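You operate a simulated robot arm through the tools that you are given. There is no shell and no other tool.

The job below is to be done with a simulated robot arm. You get a single attempt, and the scene is never put back.

## Task
Shut both tank valves and drum taps, then pull both yellow pipes up.

The check looks at the end state, three seconds after you hand in, the way a careful person would. Anything else that was tipped, shoved, dropped, spilled or broken makes it a failure.

## Robot
A 7-joint arm with a two-finger parallel gripper, fixed in place. Base frame: the origin is on the floor under the middle of its stand, x ahead of it, y to its left, z up. Readings come in cm, rad, newtons and seconds.
It reaches about 114.7 cm from its shoulder. Its first joint turns from -2.897 to 2.897 rad. Payload 3.43 kg.
Tool frame: the origin (TCP) lies between the finger pads and is the grasp point; the fingertips stand 3 cm ahead of it; z points along the fingers, y is the line along which they close. The gripper opens to 9.4 cm. The fingers are 2.8 cm wide and 1 cm thick; the gripper's body (5 by 9.6 cm) begins 5.5 cm behind the TCP.
Orientation is that of the tool frame in the base frame, as [roll, pitch, yaw] about the fixed x, y, z axes, in that order (R = Rz(yaw) Ry(pitch) Rx(roll)). With the fingers straight down and closing along the base's y, the tool's x points along the base's -x, its y along +y and its z along -z.

## Interface
- The arm moves only by the tool servo_tool. Its argument "steps" is a list of rows, each an object of numbers (a shift or turn left out is 0, a gripper value left out holds the last): "tx", "ty", "tz": the shift along the tool's x, y, z in units of 500 mm (1.0 is 500 mm); "rx", "ry", "rz": the turn, a rotation vector about the tool's x, y, z in units of 180 degrees (1.0 is 180 degrees); "grip": the finger opening in cm, from 0 to 9.4. In form: [{"tx": .., "ty": .., "tz": .., "rx": .., "ry": .., "rz": .., "grip": ..}, ...]. A call has 1 to 20 rows; each row is the pose to reach, as a shift and turn from the pose commanded when the call began, along the tool's axes at that moment. A call with a number of a shift or a turn outside -1 to 1 is refused whole. Each row takes 0.2 s and may step no farther than 5 cm and 0.15 rad from the row before; otherwise, or with a gripper value out of range, the whole call is refused. Where a pose cannot be reached the arm comes as near as it can. A force on the tool above 60 N (or 10 N above the force at the start of the call, whichever is more), or a blocked arm, ends the call early, and 0.2 s more pass. The fingers move at their own pace (about 4.5 cm/s each) and stop on an object; they squeeze with about 29 N. The grip force told is the motor's: it shows also when the fingers shut on nothing. Time passes only in rows, and 0.2 s behind the last, so rows that repeat a pose let the fingers close. The reply holds the time, the measured pose of the TCP, the force on the tool along the base axes, the opening and the grip force, in the units named above and with some noise, with the torque about the TCP (base axes, N m) and any sound that the robot's microphone picked up.
- Cameras (640 x 400 px; columns grow to the right, rows downward): "scene" is fixed at [21.94, -65.02, 135.55]; the picture's right is [0.91, -0.41, 0.00], its down [-0.16, -0.36, -0.92] and it looks along [0.38, 0.84, -0.39] (base axes); focal length 314 px, centre (320, 200). "wrist" rides on the gripper at [7.6, 1.4, -10.2] in the tool frame; the picture's right is [-0.18, 0.98, 0.00], its down [-0.75, -0.14, -0.64] and it looks along [-0.63, -0.12, 0.77] (tool axes); focal length 243 px, centre (320, 200). There is no depth. A picture from a camera that has moved, and an enlarged one, comes with that camera's place and axes in the base frame and with its lens.
- snapshot(camera): a new picture of that camera. It takes no simulated time.
- inspect(camera, box): a new picture of the part [left, top, right, bottom] of that camera's present view, enlarged. It takes no simulated time.
- finish_job(): hands the job in; it is judged then, once.

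Nothing tells you positions but the pictures and the camera data. Unless the task says otherwise, let go and move clear before handing in.

The tools are called after "Call:" as a command line: name --argument value ..., lists and objects as JSON in quotes. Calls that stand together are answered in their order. servo_tool: Moves the arm, as the interface text tells. Its arguments: {"type":"object","properties":{"steps":{"type":"array"}},"required":["steps"]} The other tools are called the same way: snapshot (camera) takes a picture; inspect (camera, box) takes an enlarged picture of a part of a camera's view; finish_job () hands the job in.

At the start:

```text
t: 0.0
ee_pos: [52.43, 26.9, 114.78]
tcp_rot: [-3.14, -0.002, 3.141]
wrist_force: [-0.9, 0.1, -0.9]
ft_torque: [0.01, 0.01, 0.02]
gripper_width: 9.36
grasp_force: 0.0
```

scene: 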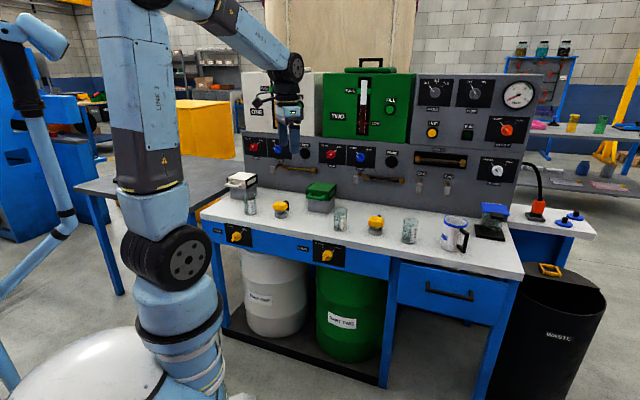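
wrist: 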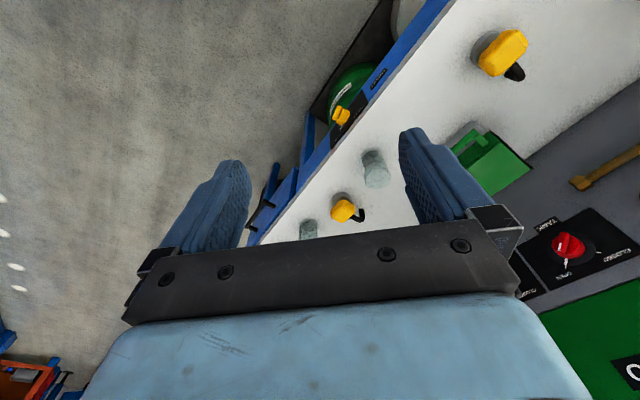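

I see a workbench with two tanks (white and green), a control panel with knobs, yellow items on the bench and two drum taps on the bench's front. I'll look closer before moving.

Call:
inspect --camera "scene" --box '[220, 120, 420, 245]'

Call:
inspect --camera "scene" --box '[400, 60, 560, 160]'

Call:
inspect --camera "scene" --box '[190, 200, 390, 325]'

Call:
inspect --camera "scene" --box '[320, 140, 520, 265]'

Call:
inspect --camera "scene" --box '[230, 50, 430, 175]'

```text
3.20 times, centred on (320, 182) of scene
camera zoom: at [21.94, -65.02, 135.55], right [0.91, -0.41, 0.0], down [-0.16, -0.36, -0.92], along [0.38, 0.84, -0.39], focal length 1006 px, centre (320, 256)
```

zoom: 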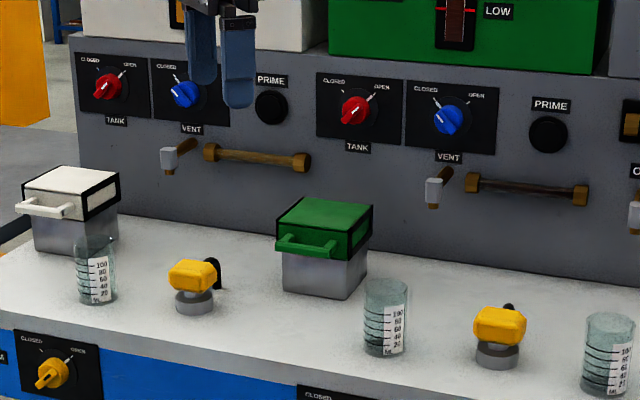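

```text
4.00 times, centred on (480, 110) of scene
camera zoom: at [21.94, -65.02, 135.55], right [0.91, -0.41, 0.0], down [-0.16, -0.36, -0.92], along [0.38, 0.84, -0.39], focal length 1257 px, centre (-320, 560)
```

zoom: 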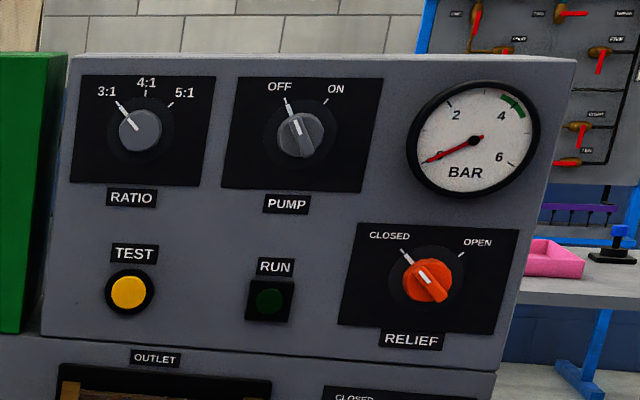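

```text
3.20 times, centred on (290, 262) of scene
camera zoom: at [21.94, -65.02, 135.55], right [0.91, -0.41, 0.0], down [-0.16, -0.36, -0.92], along [0.38, 0.84, -0.39], focal length 1006 px, centre (416, 0)
```

zoom: 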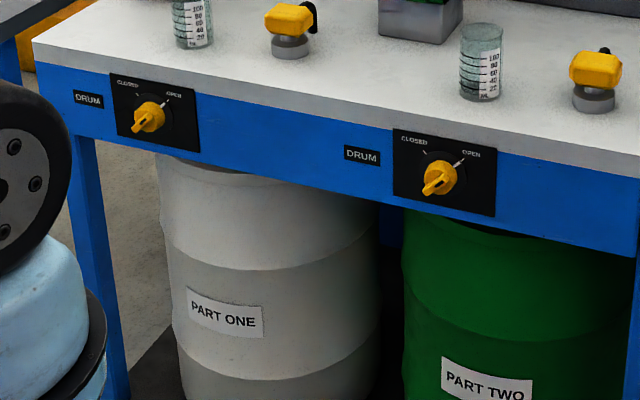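

```text
3.20 times, centred on (420, 202) of scene
camera zoom: at [21.94, -65.02, 135.55], right [0.91, -0.41, 0.0], down [-0.16, -0.36, -0.92], along [0.38, 0.84, -0.39], focal length 1006 px, centre (0, 192)
```

zoom: 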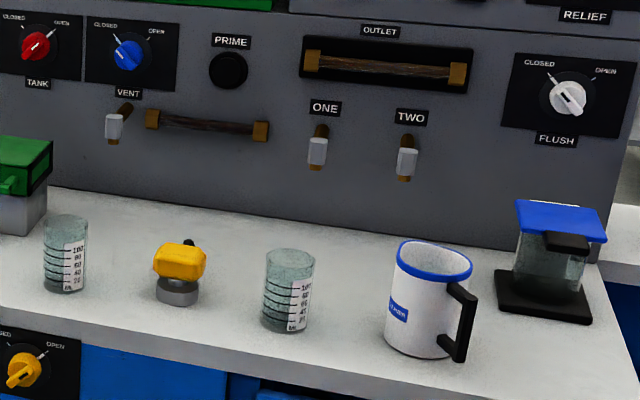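

```text
3.20 times, centred on (330, 112) of scene
camera zoom: at [21.94, -65.02, 135.55], right [0.91, -0.41, 0.0], down [-0.16, -0.36, -0.92], along [0.38, 0.84, -0.39], focal length 1006 px, centre (288, 480)
```

zoom: 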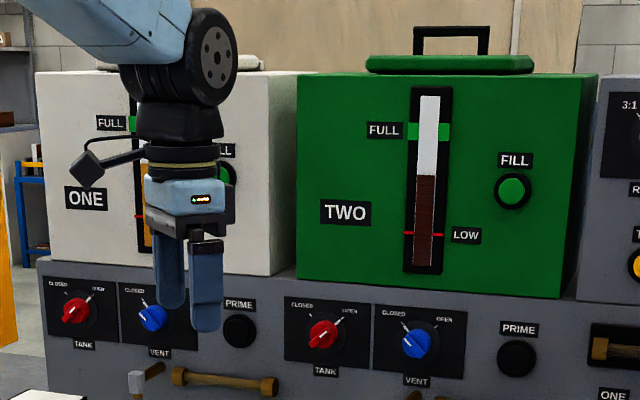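

The bench runs at 45° to the base. I place the red tank knobs at about z 97 on the back panel, the yellow drum taps on the bench's front at about z 67.5, and the yellow-headed dip pipes at about (57,56) and (87,26), z 79. I'll take a closer look from the wrist before moving.

Call:
inspect --camera "wrist" --box '[480, 170, 640, 290]'

Call:
inspect --camera "wrist" --box '[440, 0, 600, 120]'

Call:
inspect --camera "wrist" --box '[260, 60, 420, 240]'

Call:
inspect --camera "scene" --box '[240, 185, 400, 245]'

Call:
inspect --camera "scene" --box '[230, 125, 350, 190]'

Call:
inspect --camera "scene" --box '[200, 215, 360, 275]'

```text
3.33 times, centred on (560, 230) of wrist
camera zoom: at [45.0, 28.21, 124.87], right [0.18, 0.98, 0.0], down [0.75, -0.14, 0.64], along [0.63, -0.12, -0.77], focal length 809 px, centre (-480, 100)
```

zoom: 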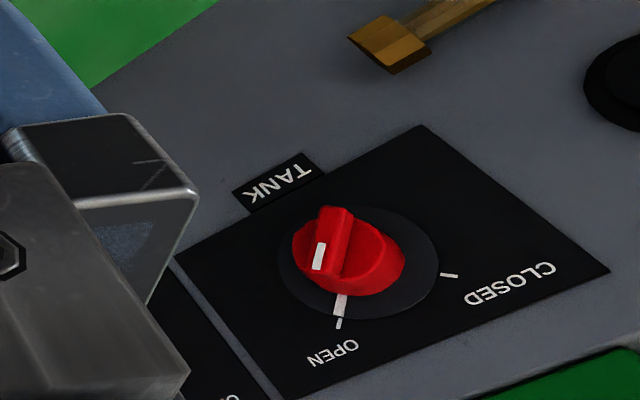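

```text
3.33 times, centred on (520, 60) of wrist
camera zoom: at [45.0, 28.21, 124.87], right [0.18, 0.98, 0.0], down [0.75, -0.14, 0.64], along [0.63, -0.12, -0.77], focal length 809 px, centre (-347, 667)
```

zoom: 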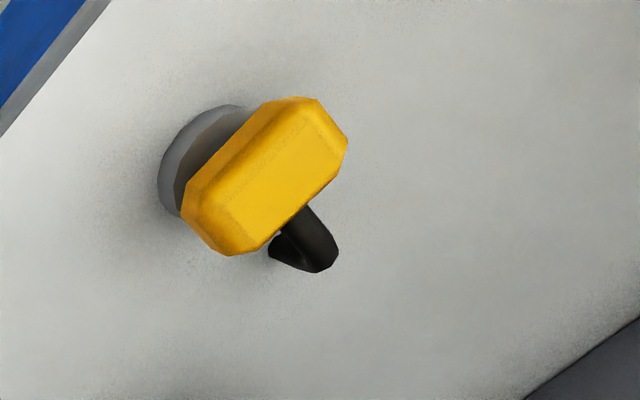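

```text
2.22 times, centred on (340, 150) of wrist
camera zoom: at [45.0, 28.21, 124.87], right [0.18, 0.98, 0.0], down [0.75, -0.14, 0.64], along [0.63, -0.12, -0.77], focal length 539 px, centre (276, 311)
```

zoom: 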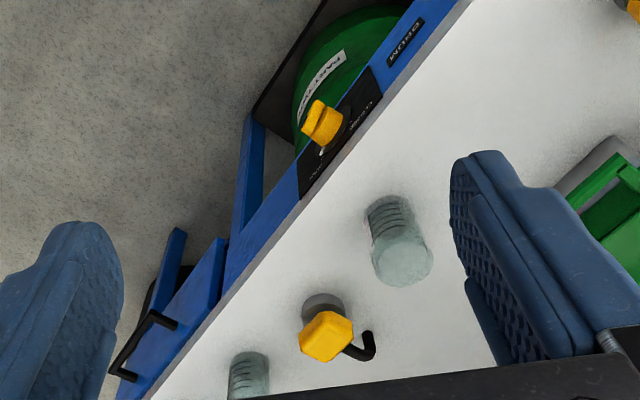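

```text
4.00 times, centred on (320, 215) of scene
camera zoom: at [21.94, -65.02, 135.55], right [0.91, -0.41, 0.0], down [-0.16, -0.36, -0.92], along [0.38, 0.84, -0.39], focal length 1257 px, centre (320, 140)
```

zoom: 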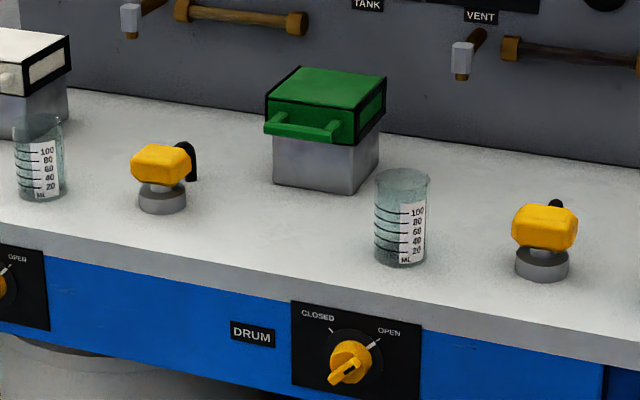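

```text
5.33 times, centred on (290, 158) of scene
camera zoom: at [21.94, -65.02, 135.55], right [0.91, -0.41, 0.0], down [-0.16, -0.36, -0.92], along [0.38, 0.84, -0.39], focal length 1676 px, centre (480, 427)
```

zoom: 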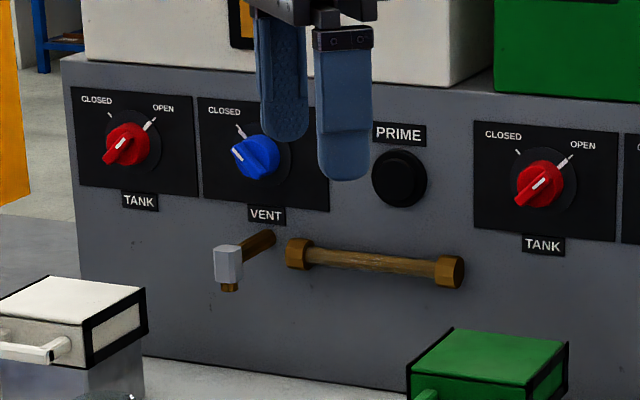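

```text
4.00 times, centred on (280, 245) of scene
camera zoom: at [21.94, -65.02, 135.55], right [0.91, -0.41, 0.0], down [-0.16, -0.36, -0.92], along [0.38, 0.84, -0.39], focal length 1257 px, centre (480, 20)
```

zoom: 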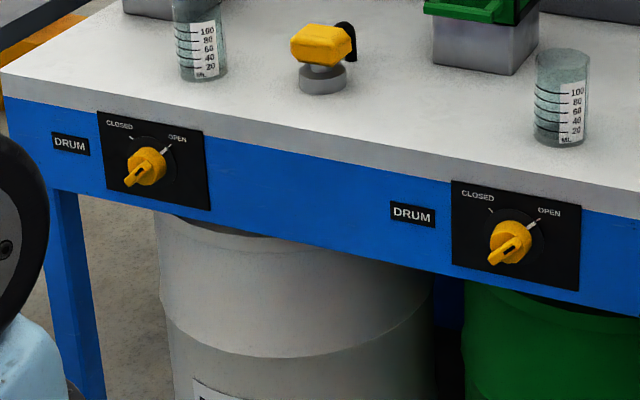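

The knobs are discs with a pointer ridge. All four target knobs point to OPEN (upper right), so each must turn about 90° counter-clockwise. I'll swing the hand to point horizontally at the panel, in front of tank knob two.

Call:
servo_tool --steps '[{"tx": -0.02275, "ty": 0.0283, "tz": 0.0185, "rx": -0.0122, "ry": -0.0295, "rz": -0.0122}, {"tx": -0.0455, "ty": 0.0566, "tz": 0.037, "rx": -0.0244, "ry": -0.059, "rz": -0.0244}, {"tx": -0.06825, "ty": 0.0849, "tz": 0.0555, "rx": -0.0366, "ry": -0.0885, "rz": -0.0366}, {"tx": -0.091, "ty": 0.1133, "tz": 0.074, "rx": -0.0488, "ry": -0.118, "rz": -0.0488}, {"tx": -0.11375, "ty": 0.1416, "tz": 0.0925, "rx": -0.0609, "ry": -0.1475, "rz": -0.0609}, {"tx": -0.1365, "ty": 0.1699, "tz": 0.111, "rx": -0.0731, "ry": -0.177, "rz": -0.0731}, {"tx": -0.15925, "ty": 0.1982, "tz": 0.1295, "rx": -0.0853, "ry": -0.2065, "rz": -0.0853}, {"tx": -0.182, "ty": 0.2265, "tz": 0.148, "rx": -0.0975, "ry": -0.236, "rz": -0.0975}]'

```text
t: 1.8
ee_pos: [61.58, 37.84, 107.56]
tcp_rot: [2.915, 0.756, -2.921]
wrist_force: [1.0, -0.2, 0.3]
ft_torque: [0.01, 0.01, 0.03]
gripper_width: 9.41
grasp_force: 0.0
out of reach, approached as far as the arm can: row 8
```

The last row reports being slightly out of reach, which may be a joint limit, so I'll look at the arm's configuration.

Call:
snapshot --camera "scene"

Call:
snapshot --camera "wrist"

```text
taken
```

scene: 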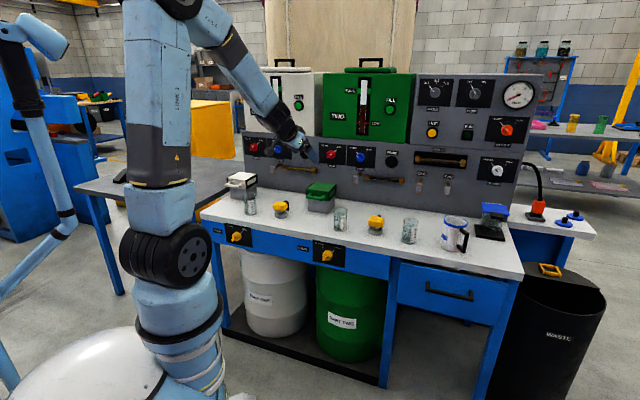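

```text
taken
camera wrist: at [49.49, 34.19, 109.75], right [-0.23, 0.93, 0.29], down [0.2, -0.24, 0.95], along [0.95, 0.27, -0.13], focal length 243 px, centre (320, 200)
```

wrist: 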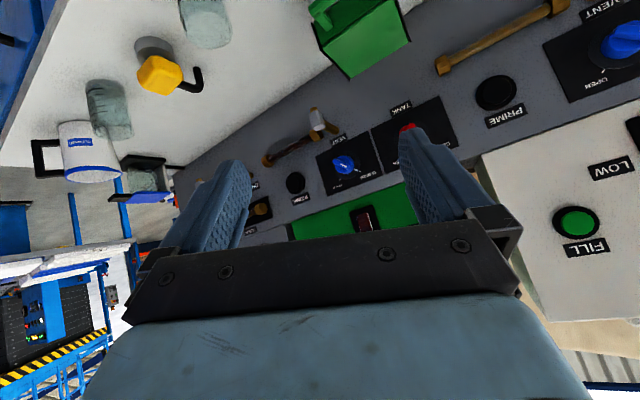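

The forearm looks fine, but a wrist limit may be close. I'll extend forward along the bench's depth first, keeping orientation, then continue pitching up.

Call:
servo_tool --steps '[{"tx": -0.0307, "ty": 0.0196, "tz": 0.0342}, {"tx": -0.0614, "ty": 0.0391, "tz": 0.0685}, {"tx": -0.0922, "ty": 0.0587, "tz": 0.1027}, {"tx": -0.1229, "ty": 0.0783, "tz": 0.137}, {"tx": -0.1536, "ty": 0.0979, "tz": 0.1712}]'

```text
t: 3.0
ee_pos: [70.12, 46.73, 107.89]
tcp_rot: [2.912, 0.769, -2.912]
wrist_force: [-0.5, -0.5, -0.1]
ft_torque: [-0.02, 0.01, 0.0]
gripper_width: 9.42
grasp_force: 0.1
```

The forward move worked cleanly. I'll now complete the second half of the rotation so the hand points straight at the panel.

Call:
servo_tool --steps '[{"tx": -0.0008, "ty": 0.007, "tz": 0.0132, "rx": -0.0122, "ry": -0.0295, "rz": -0.0122}, {"tx": -0.0017, "ty": 0.014, "tz": 0.0265, "rx": -0.0244, "ry": -0.059, "rz": -0.0244}, {"tx": -0.0025, "ty": 0.021, "tz": 0.0397, "rx": -0.0366, "ry": -0.0885, "rz": -0.0366}, {"tx": -0.0033, "ty": 0.028, "tz": 0.0529, "rx": -0.0488, "ry": -0.118, "rz": -0.0488}, {"tx": -0.0042, "ty": 0.035, "tz": 0.0661, "rx": -0.0609, "ry": -0.1475, "rz": -0.0609}, {"tx": -0.005, "ty": 0.042, "tz": 0.0794, "rx": -0.0731, "ry": -0.177, "rz": -0.0731}, {"tx": -0.0058, "ty": 0.049, "tz": 0.0926, "rx": -0.0853, "ry": -0.2065, "rz": -0.0853}, {"tx": -0.0067, "ty": 0.056, "tz": 0.1058, "rx": -0.0975, "ry": -0.236, "rz": -0.0975}]'

Call:
snapshot --camera "scene"

Call:
snapshot --camera "wrist"

```text
t: 4.8
ee_pos: [72.56, 51.27, 104.74]
tcp_rot: [-0.222, 1.569, 0.562]
wrist_force: [-0.3, 0.6, 0.2]
ft_torque: [0.0, 0.01, 0.03]
gripper_width: 9.39
grasp_force: 0.1
```

```text
taken
```

scene: 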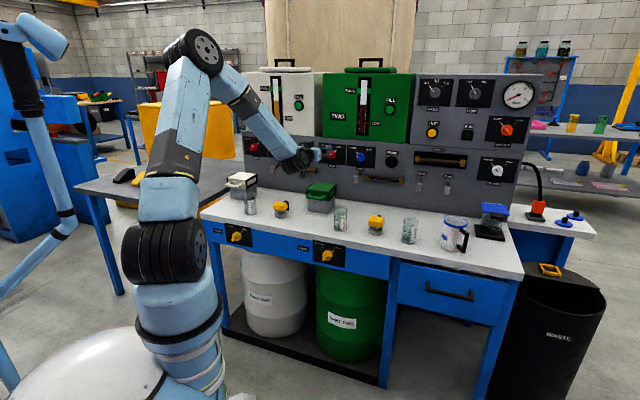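

```text
taken
camera wrist: at [64.44, 45.11, 96.96], right [-0.69, 0.7, 0.18], down [-0.36, -0.55, 0.75], along [0.63, 0.46, 0.63], focal length 243 px, centre (320, 200)
```

wrist: 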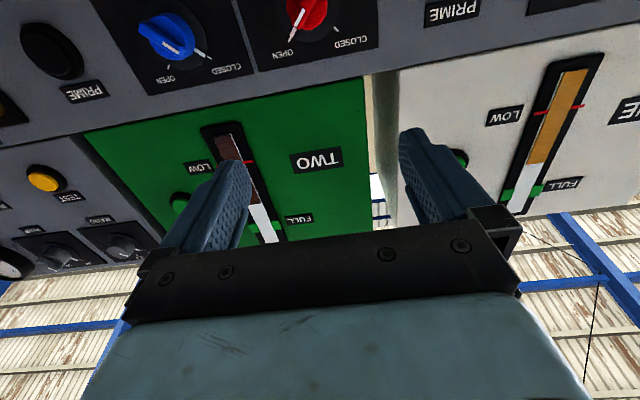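

The hand is now level and pointing at the panel, at about u 15, n 87.6, z 104.7. Tank knob two is about 7 cm lower. I'll roll 45° to line the fingers up with its ridge, with a slight nose-down tilt so the camera clears the green box below, and come closer.

Call:
servo_tool --steps '[{"tx": 0.0143, "tz": 0.0085, "rx": -0.0022, "ry": 0.0053, "rz": 0.0312}, {"tx": 0.0285, "tz": 0.017, "rx": -0.0044, "ry": 0.0105, "rz": 0.0624}, {"tx": 0.0428, "tz": 0.0255, "rx": -0.0066, "ry": 0.0158, "rz": 0.0936}, {"tx": 0.057, "tz": 0.034, "rx": -0.0088, "ry": 0.021, "rz": 0.1248}, {"tx": 0.0713, "tz": 0.0425, "rx": -0.0109, "ry": 0.0263, "rz": 0.156}, {"tx": 0.0855, "tz": 0.051, "rx": -0.0131, "ry": 0.0316, "rz": 0.1872}, {"tx": 0.0998, "tz": 0.0595, "rx": -0.0153, "ry": 0.0368, "rz": 0.2184}, {"tx": 0.114, "tz": 0.068, "rx": -0.0175, "ry": 0.0421, "rz": 0.2496}]'

Call:
snapshot --camera "scene"

Call:
snapshot --camera "wrist"

```text
t: 6.6
ee_pos: [74.83, 53.66, 99.04]
tcp_rot: [1.709, 0.774, 2.549]
wrist_force: [0.1, 0.6, -0.4]
ft_torque: [0.01, -0.01, -0.03]
gripper_width: 9.39
grasp_force: 0.0
```

```text
taken
```

scene: 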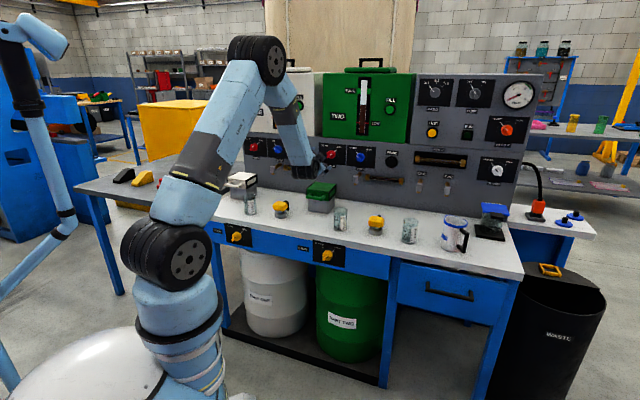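

```text
taken
camera wrist: at [63.39, 49.51, 95.67], right [-0.38, 0.42, 0.82], down [0.11, -0.86, 0.49], along [0.92, 0.28, 0.28], focal length 243 px, centre (320, 200)
```

wrist: 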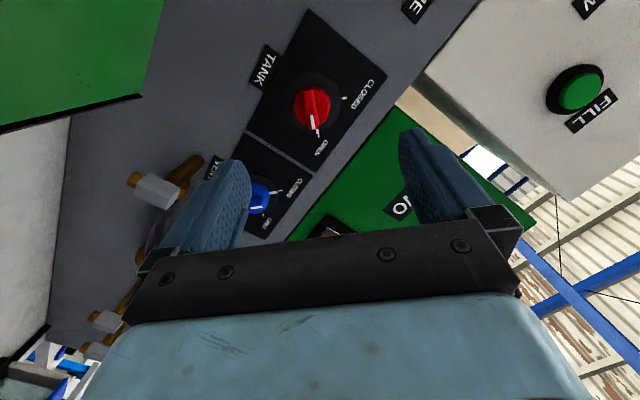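

The knob appears between the fingers at about u 15.1, n 107, z 97.3. I'll zoom in to judge the ridge's protrusion and the clearance over the green box.

Call:
inspect --camera "wrist" --box '[240, 50, 400, 150]'

Call:
inspect --camera "scene" --box '[260, 120, 420, 220]'

```text
4.00 times, centred on (320, 100) of wrist
camera zoom: at [63.39, 49.51, 95.67], right [-0.38, 0.42, 0.82], down [0.11, -0.86, 0.49], along [0.92, 0.28, 0.28], focal length 970 px, centre (320, 600)
```

zoom: 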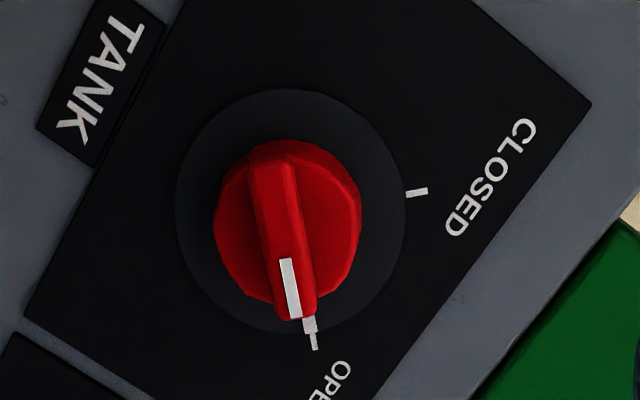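

```text
4.00 times, centred on (340, 170) of scene
camera zoom: at [21.94, -65.02, 135.55], right [0.91, -0.41, 0.0], down [-0.16, -0.36, -0.92], along [0.38, 0.84, -0.39], focal length 1257 px, centre (240, 320)
```

zoom: 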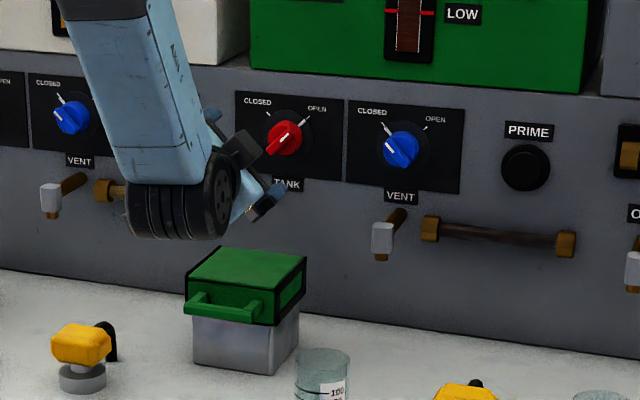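

The ridge is about 1.3 cm wide on a 4 cm disc and is well aligned with the fingers. I'll advance to about 4 cm short and check again.

Call:
servo_tool --steps '[{"tx": -0.0022, "ty": -0.0053, "tz": 0.036}, {"tx": -0.0044, "ty": -0.0106, "tz": 0.0721}, {"tx": -0.0065, "ty": -0.0158, "tz": 0.1081}, {"tx": -0.0087, "ty": -0.0211, "tz": 0.1442}, {"tx": -0.0109, "ty": -0.0264, "tz": 0.1802}, {"tx": -0.0109, "ty": -0.0264, "tz": 0.1802}]'

Call:
snapshot --camera "wrist"

Call:
inspect --camera "scene" --box '[260, 120, 420, 220]'

```text
t: 8.0
ee_pos: [81.89, 59.82, 97.73]
tcp_rot: [1.707, 0.774, 2.552]
wrist_force: [0.5, 0.2, 0.3]
ft_torque: [0.03, -0.01, 0.01]
gripper_width: 9.4
grasp_force: 0.1
```

```text
taken
camera wrist: at [70.28, 55.68, 94.29], right [-0.38, 0.42, 0.82], down [0.11, -0.86, 0.49], along [0.92, 0.28, 0.28], focal length 243 px, centre (320, 200)
```

wrist: 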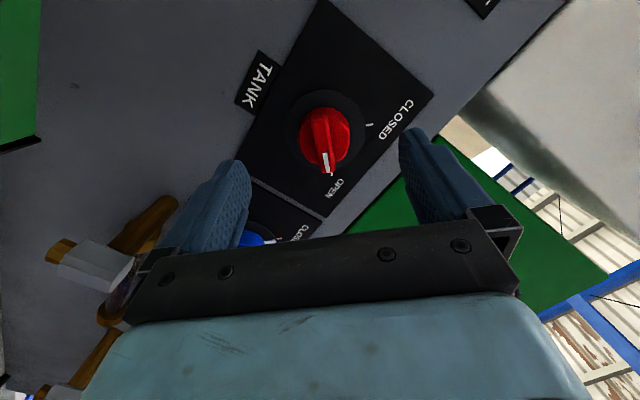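

```text
4.00 times, centred on (340, 170) of scene
camera zoom: at [21.94, -65.02, 135.55], right [0.91, -0.41, 0.0], down [-0.16, -0.36, -0.92], along [0.38, 0.84, -0.39], focal length 1257 px, centre (240, 320)
```

zoom: 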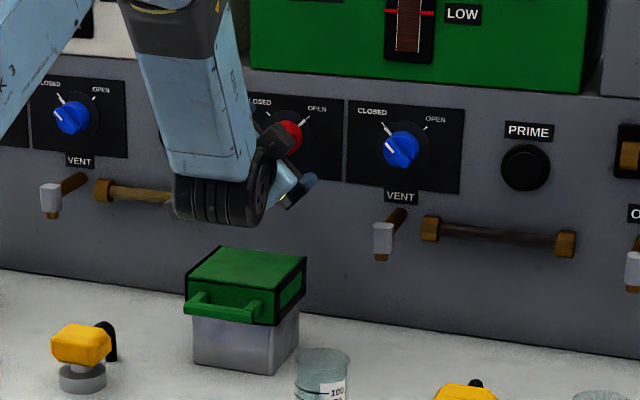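

The hand is well centred on the knob. I'll advance the last 3.6 cm so the pads straddle the ridge, checking force on the way.

Call:
servo_tool --steps '[{"tx": -0.0016, "ty": 0.0002, "tz": 0.018}, {"tx": -0.0033, "ty": 0.0004, "tz": 0.0359}, {"tx": -0.0049, "ty": 0.0005, "tz": 0.0539}, {"tx": -0.0057, "ty": 0.0006, "tz": 0.0628}, {"tx": -0.0065, "ty": 0.0007, "tz": 0.0718}, {"tx": -0.0065, "ty": 0.0007, "tz": 0.0718}]'

Call:
snapshot --camera "wrist"

Call:
inspect --camera "scene" --box '[280, 120, 400, 195]'

```text
t: 9.4
ee_pos: [84.11, 62.35, 97.62]
tcp_rot: [1.709, 0.775, 2.552]
wrist_force: [-1.0, 0.1, -0.7]
ft_torque: [0.01, 0.0, 0.02]
gripper_width: 9.39
grasp_force: 0.1
```

```text
taken
camera wrist: at [72.56, 58.29, 94.1], right [-0.38, 0.42, 0.82], down [0.11, -0.86, 0.49], along [0.92, 0.28, 0.28], focal length 243 px, centre (320, 200)
```

wrist: 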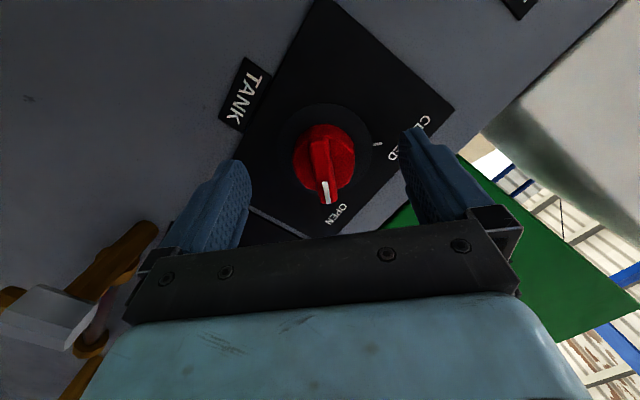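

```text
5.33 times, centred on (340, 158) of scene
camera zoom: at [21.94, -65.02, 135.55], right [0.91, -0.41, 0.0], down [-0.16, -0.36, -0.92], along [0.38, 0.84, -0.39], focal length 1676 px, centre (213, 427)
```

zoom: 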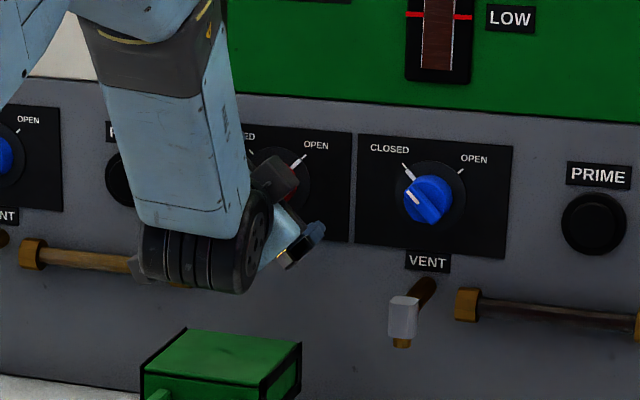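

The tips are level with the disc's face, straddling the ridge, with no contact force. I'll close the fingers on it.

Call:
servo_tool --steps '[{"grip": 5.0}, {"grip": 3.0}, {"grip": 1.0}, {"grip": 0.0}, {"grip": 0.0}, {"grip": 0.0}]'

Call:
snapshot --camera "wrist"

```text
t: 10.8
ee_pos: [84.2, 62.5, 97.76]
tcp_rot: [1.705, 0.776, 2.55]
wrist_force: [-1.6, 11.2, 11.3]
ft_torque: [0.18, -0.1, 0.53]
gripper_width: 3.81
grasp_force: 45.1
```

```text
taken
camera wrist: at [72.45, 58.4, 94.23], right [-0.38, 0.42, 0.82], down [0.11, -0.86, 0.49], along [0.92, 0.28, 0.28], focal length 243 px, centre (320, 200)
```

wrist: 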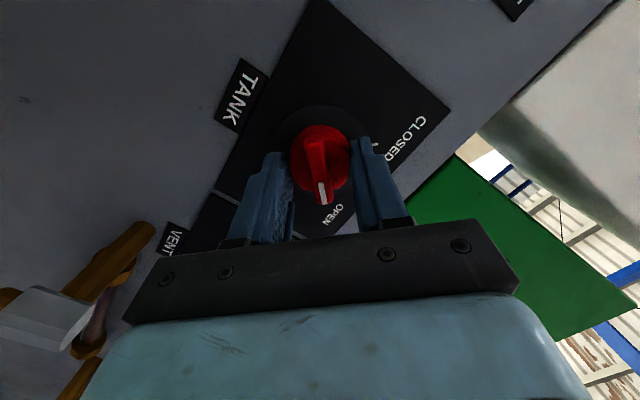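

The fingers stopped at 3.8 cm, on the disc itself, with a slight sideways load that I'll take off. I'll start turning counter-clockwise about the knob's axis, half way first.

Call:
servo_tool --steps '[{"ty": 0.0026, "grip": 0}, {"tx": 0.0001, "ty": 0.0037, "rx": 0.0058, "rz": -0.041}, {"tx": 0.0003, "ty": 0.0047, "rx": 0.0115, "rz": -0.082}, {"tx": 0.0006, "ty": 0.0058, "rx": 0.0173, "rz": -0.1229}, {"tx": 0.0011, "ty": 0.0067, "rx": 0.023, "rz": -0.1639}, {"tx": 0.0017, "ty": 0.0077, "rx": 0.0288, "rz": -0.2049}, {"tx": 0.0024, "ty": 0.0085, "rx": 0.0346, "rz": -0.2459}, {"tx": 0.0024, "ty": 0.0085, "rx": 0.0346, "rz": -0.2459}]'

Call:
snapshot --camera "wrist"

Call:
inspect --camera "scene" --box '[260, 120, 420, 220]'

```text
t: 12.6
ee_pos: [83.9, 62.7, 97.84]
tcp_rot: [3.113, 1.432, -2.386]
wrist_force: [5.3, 10.0, 11.6]
ft_torque: [0.47, -0.47, 0.14]
gripper_width: 3.78
grasp_force: 44.8
```

```text
taken
camera wrist: at [75.0, 55.82, 91.56], right [-0.68, 0.71, 0.19], down [-0.27, -0.48, 0.83], along [0.68, 0.51, 0.52], focal length 243 px, centre (320, 200)
```

wrist: 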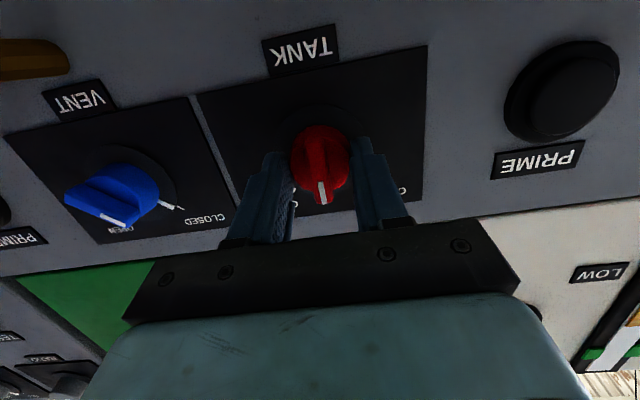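

```text
4.00 times, centred on (340, 170) of scene
camera zoom: at [21.94, -65.02, 135.55], right [0.91, -0.41, 0.0], down [-0.16, -0.36, -0.92], along [0.38, 0.84, -0.39], focal length 1257 px, centre (240, 320)
```

zoom: 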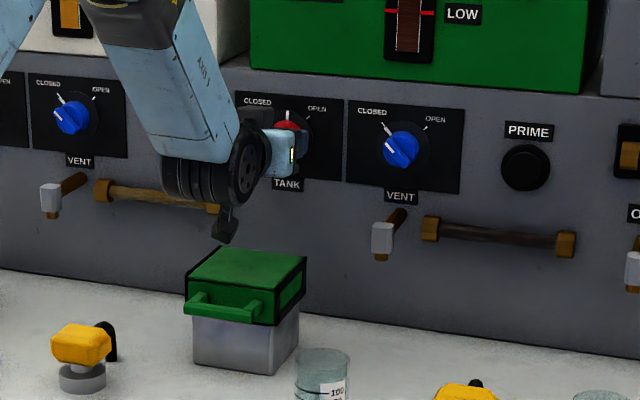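

The knob turns with the fingers and is now at the middle. The camera clears the green box. I'll continue the second half to CLOSED.

Call:
servo_tool --steps '[{"tx": -0.0022, "tz": 0.0013, "grip": 0}, {"tx": -0.0021, "ty": 0.0011, "tz": 0.0013, "rx": 0.0058, "rz": -0.041}, {"tx": -0.0019, "ty": 0.0021, "tz": 0.0013, "rx": 0.0115, "rz": -0.082}, {"tx": -0.0016, "ty": 0.0032, "tz": 0.0013, "rx": 0.0173, "rz": -0.1229}, {"tx": -0.0011, "ty": 0.0041, "tz": 0.0013, "rx": 0.023, "rz": -0.1639}, {"tx": -0.0005, "ty": 0.0051, "tz": 0.0013, "rx": 0.0288, "rz": -0.2049}, {"tx": 0.0002, "ty": 0.0059, "tz": 0.0013, "rx": 0.0346, "rz": -0.2459}, {"tx": 0.0002, "ty": 0.0059, "tz": 0.0013, "rx": 0.0346, "rz": -0.2459}]'

Call:
snapshot --camera "wrist"

Call:
inspect --camera "scene" --box '[260, 120, 420, 220]'

```text
t: 14.4
ee_pos: [83.7, 62.84, 97.75]
tcp_rot: [-1.713, 0.784, -0.987]
wrist_force: [-8.0, -7.3, -4.3]
ft_torque: [-0.24, 0.22, -0.03]
gripper_width: 3.79
grasp_force: 45.0
```

```text
taken
camera wrist: at [78.15, 52.64, 92.25], right [-0.57, 0.6, -0.56], down [-0.72, -0.03, 0.7], along [0.4, 0.8, 0.45], focal length 243 px, centre (320, 200)
```

wrist: 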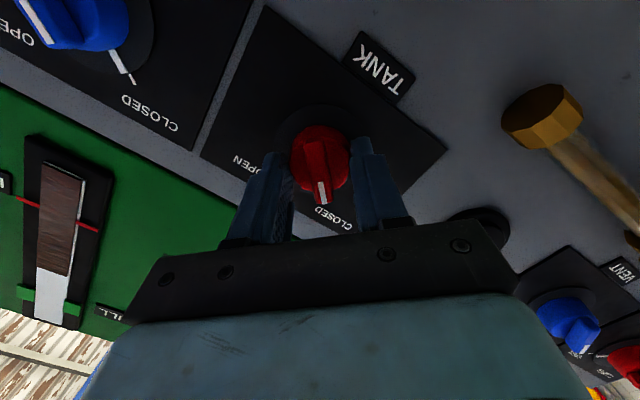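

```text
4.00 times, centred on (340, 170) of scene
camera zoom: at [21.94, -65.02, 135.55], right [0.91, -0.41, 0.0], down [-0.16, -0.36, -0.92], along [0.38, 0.84, -0.39], focal length 1257 px, centre (240, 320)
```

zoom: 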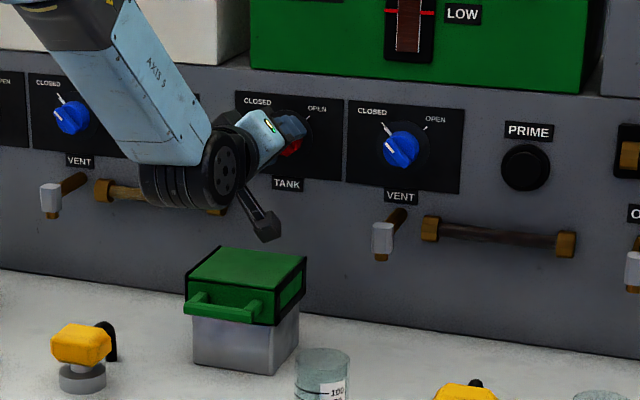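

The pointer now appears to sit at CLOSED. I'll zoom in to confirm before releasing.

Call:
inspect --camera "wrist" --box '[240, 100, 400, 240]'

Call:
inspect --camera "scene" --box '[315, 140, 345, 165]'

```text
2.86 times, centred on (320, 170) of wrist
camera zoom: at [78.15, 52.64, 92.25], right [-0.57, 0.6, -0.56], down [-0.72, -0.03, 0.7], along [0.4, 0.8, 0.45], focal length 693 px, centre (320, 286)
```

zoom: 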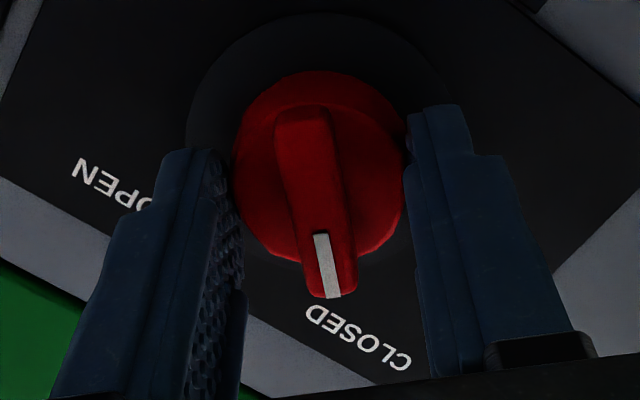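

```text
16.00 times, centred on (330, 152) of scene
camera zoom: at [21.94, -65.02, 135.55], right [0.91, -0.41, 0.0], down [-0.16, -0.36, -0.92], along [0.38, 0.84, -0.39], focal length 5028 px, centre (160, 960)
```

zoom: 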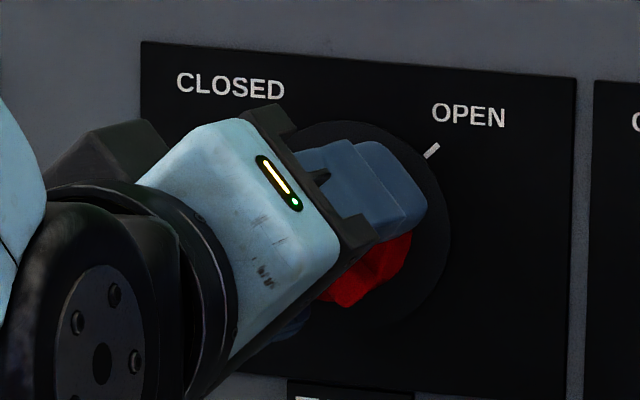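

The pointer lies over the closed mark. I'll nudge slightly further to check it is against its end stop.

Call:
servo_tool --steps '[{"ty": 0.0004, "rx": 0.0022, "rz": -0.0158}, {"ty": 0.0008, "rx": 0.0044, "rz": -0.0315}, {"ty": 0.0008, "rx": 0.0044, "rz": -0.0315}]'

Call:
inspect --camera "wrist" --box '[240, 100, 400, 240]'

```text
t: 15.2
ee_pos: [83.71, 63.12, 97.77]
tcp_rot: [-1.685, 0.687, -0.97]
wrist_force: [-14.0, -8.2, -3.3]
ft_torque: [0.19, 0.27, 0.2]
gripper_width: 3.78
grasp_force: 45.0
```

```text
2.86 times, centred on (320, 170) of wrist
camera zoom: at [78.45, 52.37, 92.63], right [-0.53, 0.56, -0.64], down [-0.76, 0.01, 0.64], along [0.37, 0.83, 0.42], focal length 693 px, centre (320, 286)
```

zoom: 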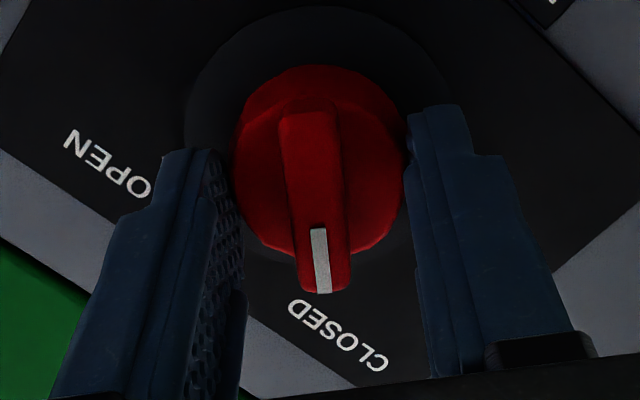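

The fingers slipped slightly with rising torque, so the knob is at its stop and tank two is closed. I'll open, back off, and check it.

Call:
servo_tool --steps '[{"rx": -0.0022, "rz": 0.0158, "grip": 6.0}, {"rx": -0.0022, "rz": 0.0158, "grip": 9.4}, {"rx": -0.0022, "rz": 0.0158, "grip": 9.4}, {"tz": -0.04}, {"tz": -0.08}, {"tz": -0.13}, {"tz": -0.18}, {"tz": -0.22}, {"tz": -0.22}]'

Call:
snapshot --camera "wrist"

Call:
inspect --camera "scene" --box '[220, 120, 380, 220]'

```text
t: 17.2
ee_pos: [75.26, 56.13, 98.78]
tcp_rot: [-1.685, 0.687, -0.966]
wrist_force: [-1.2, 0.2, 0.3]
ft_torque: [0.03, 0.01, 0.0]
gripper_width: 9.41
grasp_force: 0.1
```

```text
taken
camera wrist: at [69.99, 45.52, 93.61], right [-0.53, 0.56, -0.64], down [-0.76, 0.01, 0.64], along [0.37, 0.83, 0.42], focal length 243 px, centre (320, 200)
```

wrist: 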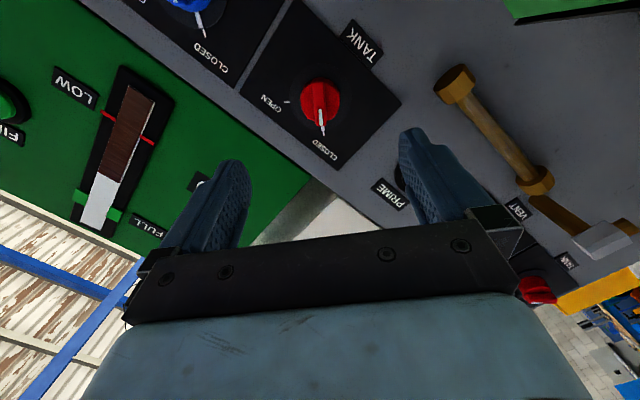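

```text
4.00 times, centred on (300, 170) of scene
camera zoom: at [21.94, -65.02, 135.55], right [0.91, -0.41, 0.0], down [-0.16, -0.36, -0.92], along [0.38, 0.84, -0.39], focal length 1257 px, centre (400, 320)
```

zoom: 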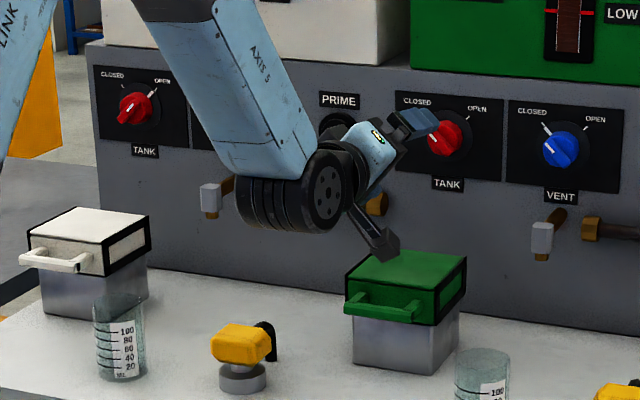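

Tank two's pointer sits on CLOSED. I'll traverse left to tank knob one, about 42 cm along the panel, rolling the hand back to match its ridge.

Call:
servo_tool --steps '[{"tx": -0.0464, "ty": 0.0333, "tz": -0.0078, "rx": -0.0052, "rz": 0.0374}, {"tx": -0.0928, "ty": 0.0665, "tz": -0.0157, "rx": -0.0105, "rz": 0.0748}, {"tx": -0.1392, "ty": 0.0998, "tz": -0.0235, "rx": -0.0157, "rz": 0.1122}, {"tx": -0.1856, "ty": 0.133, "tz": -0.0314, "rx": -0.021, "rz": 0.1496}, {"tx": -0.232, "ty": 0.1663, "tz": -0.0392, "rx": -0.0262, "rz": 0.187}, {"tx": -0.2785, "ty": 0.1996, "tz": -0.047, "rx": -0.0314, "rz": 0.2244}, {"tx": -0.3249, "ty": 0.2328, "tz": -0.0549, "rx": -0.0367, "rz": 0.2618}, {"tx": -0.3713, "ty": 0.2661, "tz": -0.0627, "rx": -0.0419, "rz": 0.2992}, {"tx": -0.4177, "ty": 0.2993, "tz": -0.0706, "rx": -0.0472, "rz": 0.3366}, {"tx": -0.4641, "ty": 0.3326, "tz": -0.0784, "rx": -0.0524, "rz": 0.374}, {"tx": -0.5105, "ty": 0.3659, "tz": -0.0862, "rx": -0.0577, "rz": 0.4114}, {"tx": -0.5569, "ty": 0.3991, "tz": -0.0941, "rx": -0.0629, "rz": 0.4488}, {"tx": -0.6033, "ty": 0.4324, "tz": -0.1019, "rx": -0.0681, "rz": 0.4862}, {"tx": -0.6497, "ty": 0.4656, "tz": -0.1098, "rx": -0.0734, "rz": 0.5236}, {"tx": -0.6497, "ty": 0.4656, "tz": -0.1098, "rx": -0.0734, "rz": 0.5236}]'

Call:
snapshot --camera "scene"

Call:
snapshot --camera "wrist"

```text
t: 20.4
ee_pos: [46.33, 83.86, 102.11]
tcp_rot: [1.71, 0.773, 2.549]
wrist_force: [0.1, -0.9, -0.7]
ft_torque: [-0.02, -0.01, 0.04]
gripper_width: 9.42
grasp_force: 0.0
```

```text
taken
```

scene: 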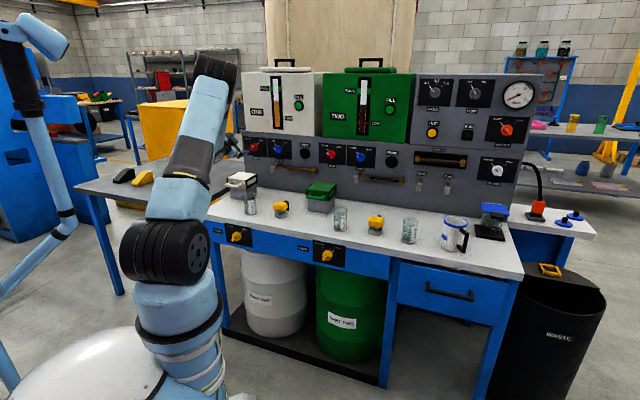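

```text
taken
camera wrist: at [34.56, 79.7, 98.6], right [-0.38, 0.42, 0.83], down [0.11, -0.86, 0.49], along [0.92, 0.28, 0.28], focal length 243 px, centre (320, 200)
```

wrist: 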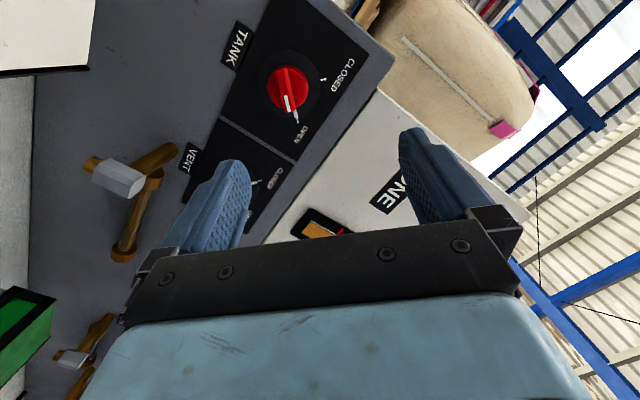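

Tank knob one is at about u −27, z 97.5, as expected. I'll lower and approach to about 4 cm short.

Call:
servo_tool --steps '[{"tx": 0.0101, "ty": -0.0143, "tz": 0.0395}, {"tx": 0.0201, "ty": -0.0287, "tz": 0.079}, {"tx": 0.0302, "ty": -0.043, "tz": 0.1184}, {"tx": 0.0402, "ty": -0.0573, "tz": 0.1579}, {"tx": 0.0402, "ty": -0.0573, "tz": 0.1579}]'

Call:
snapshot --camera "wrist"

Call:
inspect --camera "scene" --box '[180, 100, 340, 200]'

```text
t: 21.6
ee_pos: [51.34, 89.32, 97.66]
tcp_rot: [1.709, 0.776, 2.549]
wrist_force: [0.1, -0.5, 0.6]
ft_torque: [-0.02, 0.03, -0.01]
gripper_width: 9.38
grasp_force: 0.1
```

```text
taken
camera wrist: at [39.66, 85.22, 94.16], right [-0.38, 0.42, 0.82], down [0.11, -0.86, 0.49], along [0.92, 0.28, 0.28], focal length 243 px, centre (320, 200)
```

wrist: 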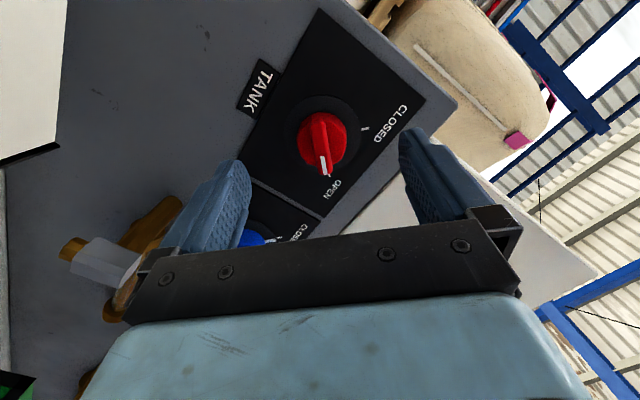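

```text
4.00 times, centred on (260, 150) of scene
camera zoom: at [21.94, -65.02, 135.55], right [0.91, -0.41, 0.0], down [-0.16, -0.36, -0.92], along [0.38, 0.84, -0.39], focal length 1257 px, centre (560, 400)
```

zoom: 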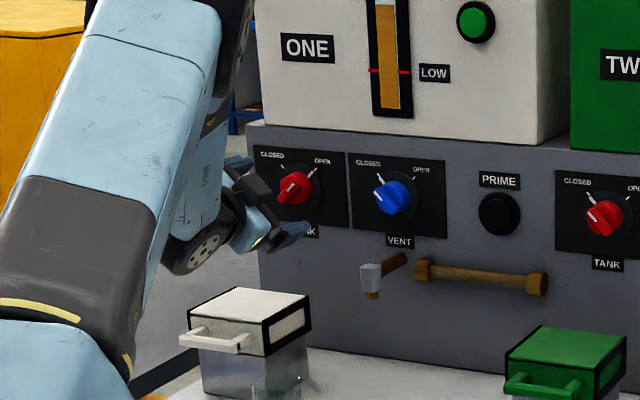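

Still well aligned. I'll advance the last 4 cm and check before closing.

Call:
servo_tool --steps '[{"tx": -0.0041, "ty": 0.0001, "tz": 0.0206}, {"tx": -0.0083, "ty": 0.0002, "tz": 0.0413}, {"tx": -0.0124, "ty": 0.0003, "tz": 0.0619}, {"tx": -0.0145, "ty": 0.0004, "tz": 0.0722}, {"tx": -0.0165, "ty": 0.0004, "tz": 0.0825}, {"tx": -0.0165, "ty": 0.0004, "tz": 0.0825}]'

Call:
snapshot --camera "wrist"

```text
t: 23.0
ee_pos: [54.46, 92.27, 98.02]
tcp_rot: [1.709, 0.775, 2.553]
wrist_force: [-0.5, 0.8, -0.2]
ft_torque: [-0.03, -0.03, -0.01]
gripper_width: 9.4
grasp_force: 0.0
```

```text
taken
camera wrist: at [42.77, 88.15, 94.46], right [-0.38, 0.42, 0.82], down [0.11, -0.86, 0.49], along [0.92, 0.28, 0.28], focal length 243 px, centre (320, 200)
```

wrist: 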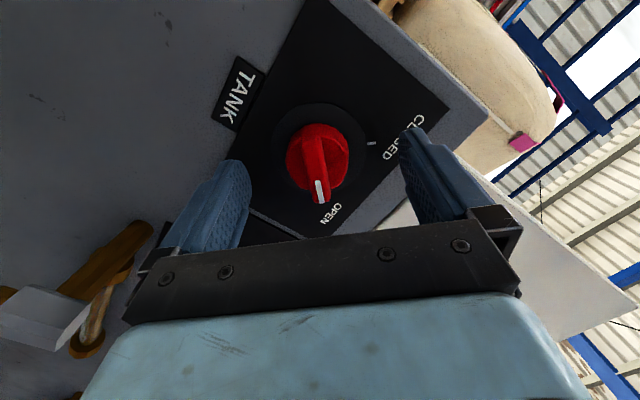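

The disc is centred between the fingers. Closing now.

Call:
servo_tool --steps '[{"grip": 5.0}, {"grip": 3.0}, {"grip": 1.0}, {"grip": 0.0}, {"grip": 0.0}, {"grip": 0.0}]'

Call:
snapshot --camera "wrist"

```text
t: 24.4
ee_pos: [54.46, 92.24, 97.81]
tcp_rot: [1.711, 0.775, 2.551]
wrist_force: [1.8, -10.8, -7.1]
ft_torque: [-0.1, 0.0, -0.43]
gripper_width: 3.78
grasp_force: 44.4
```

```text
taken
camera wrist: at [42.84, 88.1, 94.4], right [-0.38, 0.42, 0.82], down [0.11, -0.86, 0.49], along [0.92, 0.28, 0.28], focal length 243 px, centre (320, 200)
```

wrist: 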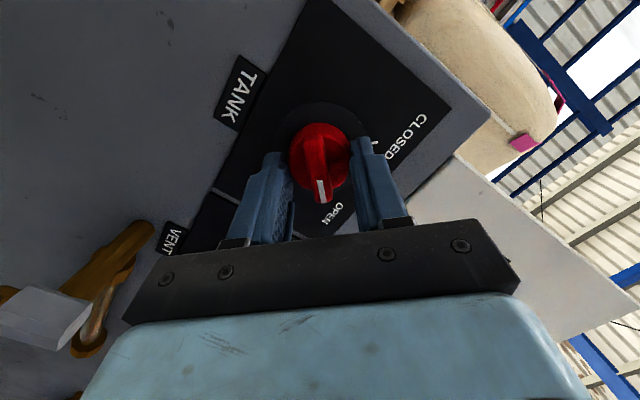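

Gripped at 3.8 cm. I'll take off the small side load and turn the first half counter-clockwise.

Call:
servo_tool --steps '[{"ty": -0.002, "grip": 0}, {"tx": 0.0001, "ty": -0.0009, "rx": 0.0058, "rz": -0.041}, {"tx": 0.0003, "ty": 0.0001, "rx": 0.0115, "rz": -0.082}, {"tx": 0.0006, "ty": 0.0012, "rx": 0.0173, "rz": -0.1229}, {"tx": 0.0011, "ty": 0.0021, "rx": 0.023, "rz": -0.1639}, {"tx": 0.0017, "ty": 0.0031, "rx": 0.0288, "rz": -0.2049}, {"tx": 0.0024, "ty": 0.0039, "rx": 0.0346, "rz": -0.2459}, {"tx": 0.0024, "ty": 0.0039, "rx": 0.0346, "rz": -0.2459}]'

Call:
snapshot --camera "wrist"

Call:
inspect --camera "scene" --box '[180, 100, 340, 200]'

```text
t: 26.2
ee_pos: [54.2, 92.53, 98.06]
tcp_rot: [3.107, 1.428, -2.394]
wrist_force: [-1.1, 15.9, -6.0]
ft_torque: [0.21, -0.18, 0.31]
gripper_width: 3.78
grasp_force: 44.8
```

```text
taken
camera wrist: at [45.34, 85.55, 91.74], right [-0.68, 0.71, 0.19], down [-0.27, -0.48, 0.84], along [0.69, 0.51, 0.52], focal length 243 px, centre (320, 200)
```

wrist: 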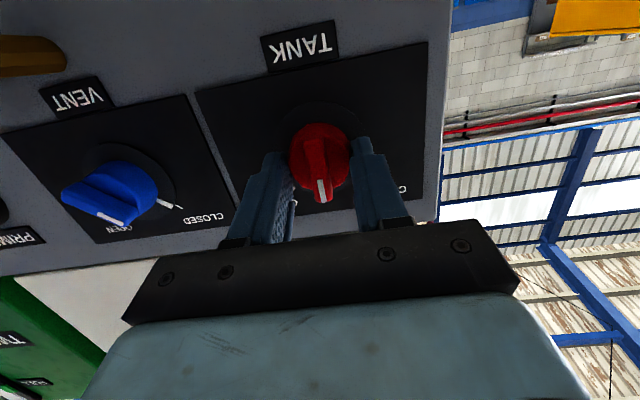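

```text
4.00 times, centred on (260, 150) of scene
camera zoom: at [21.94, -65.02, 135.55], right [0.91, -0.41, 0.0], down [-0.16, -0.36, -0.92], along [0.38, 0.84, -0.39], focal length 1257 px, centre (560, 400)
```

zoom: 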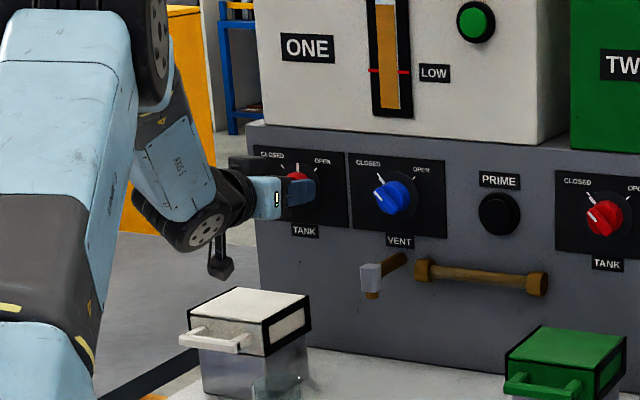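

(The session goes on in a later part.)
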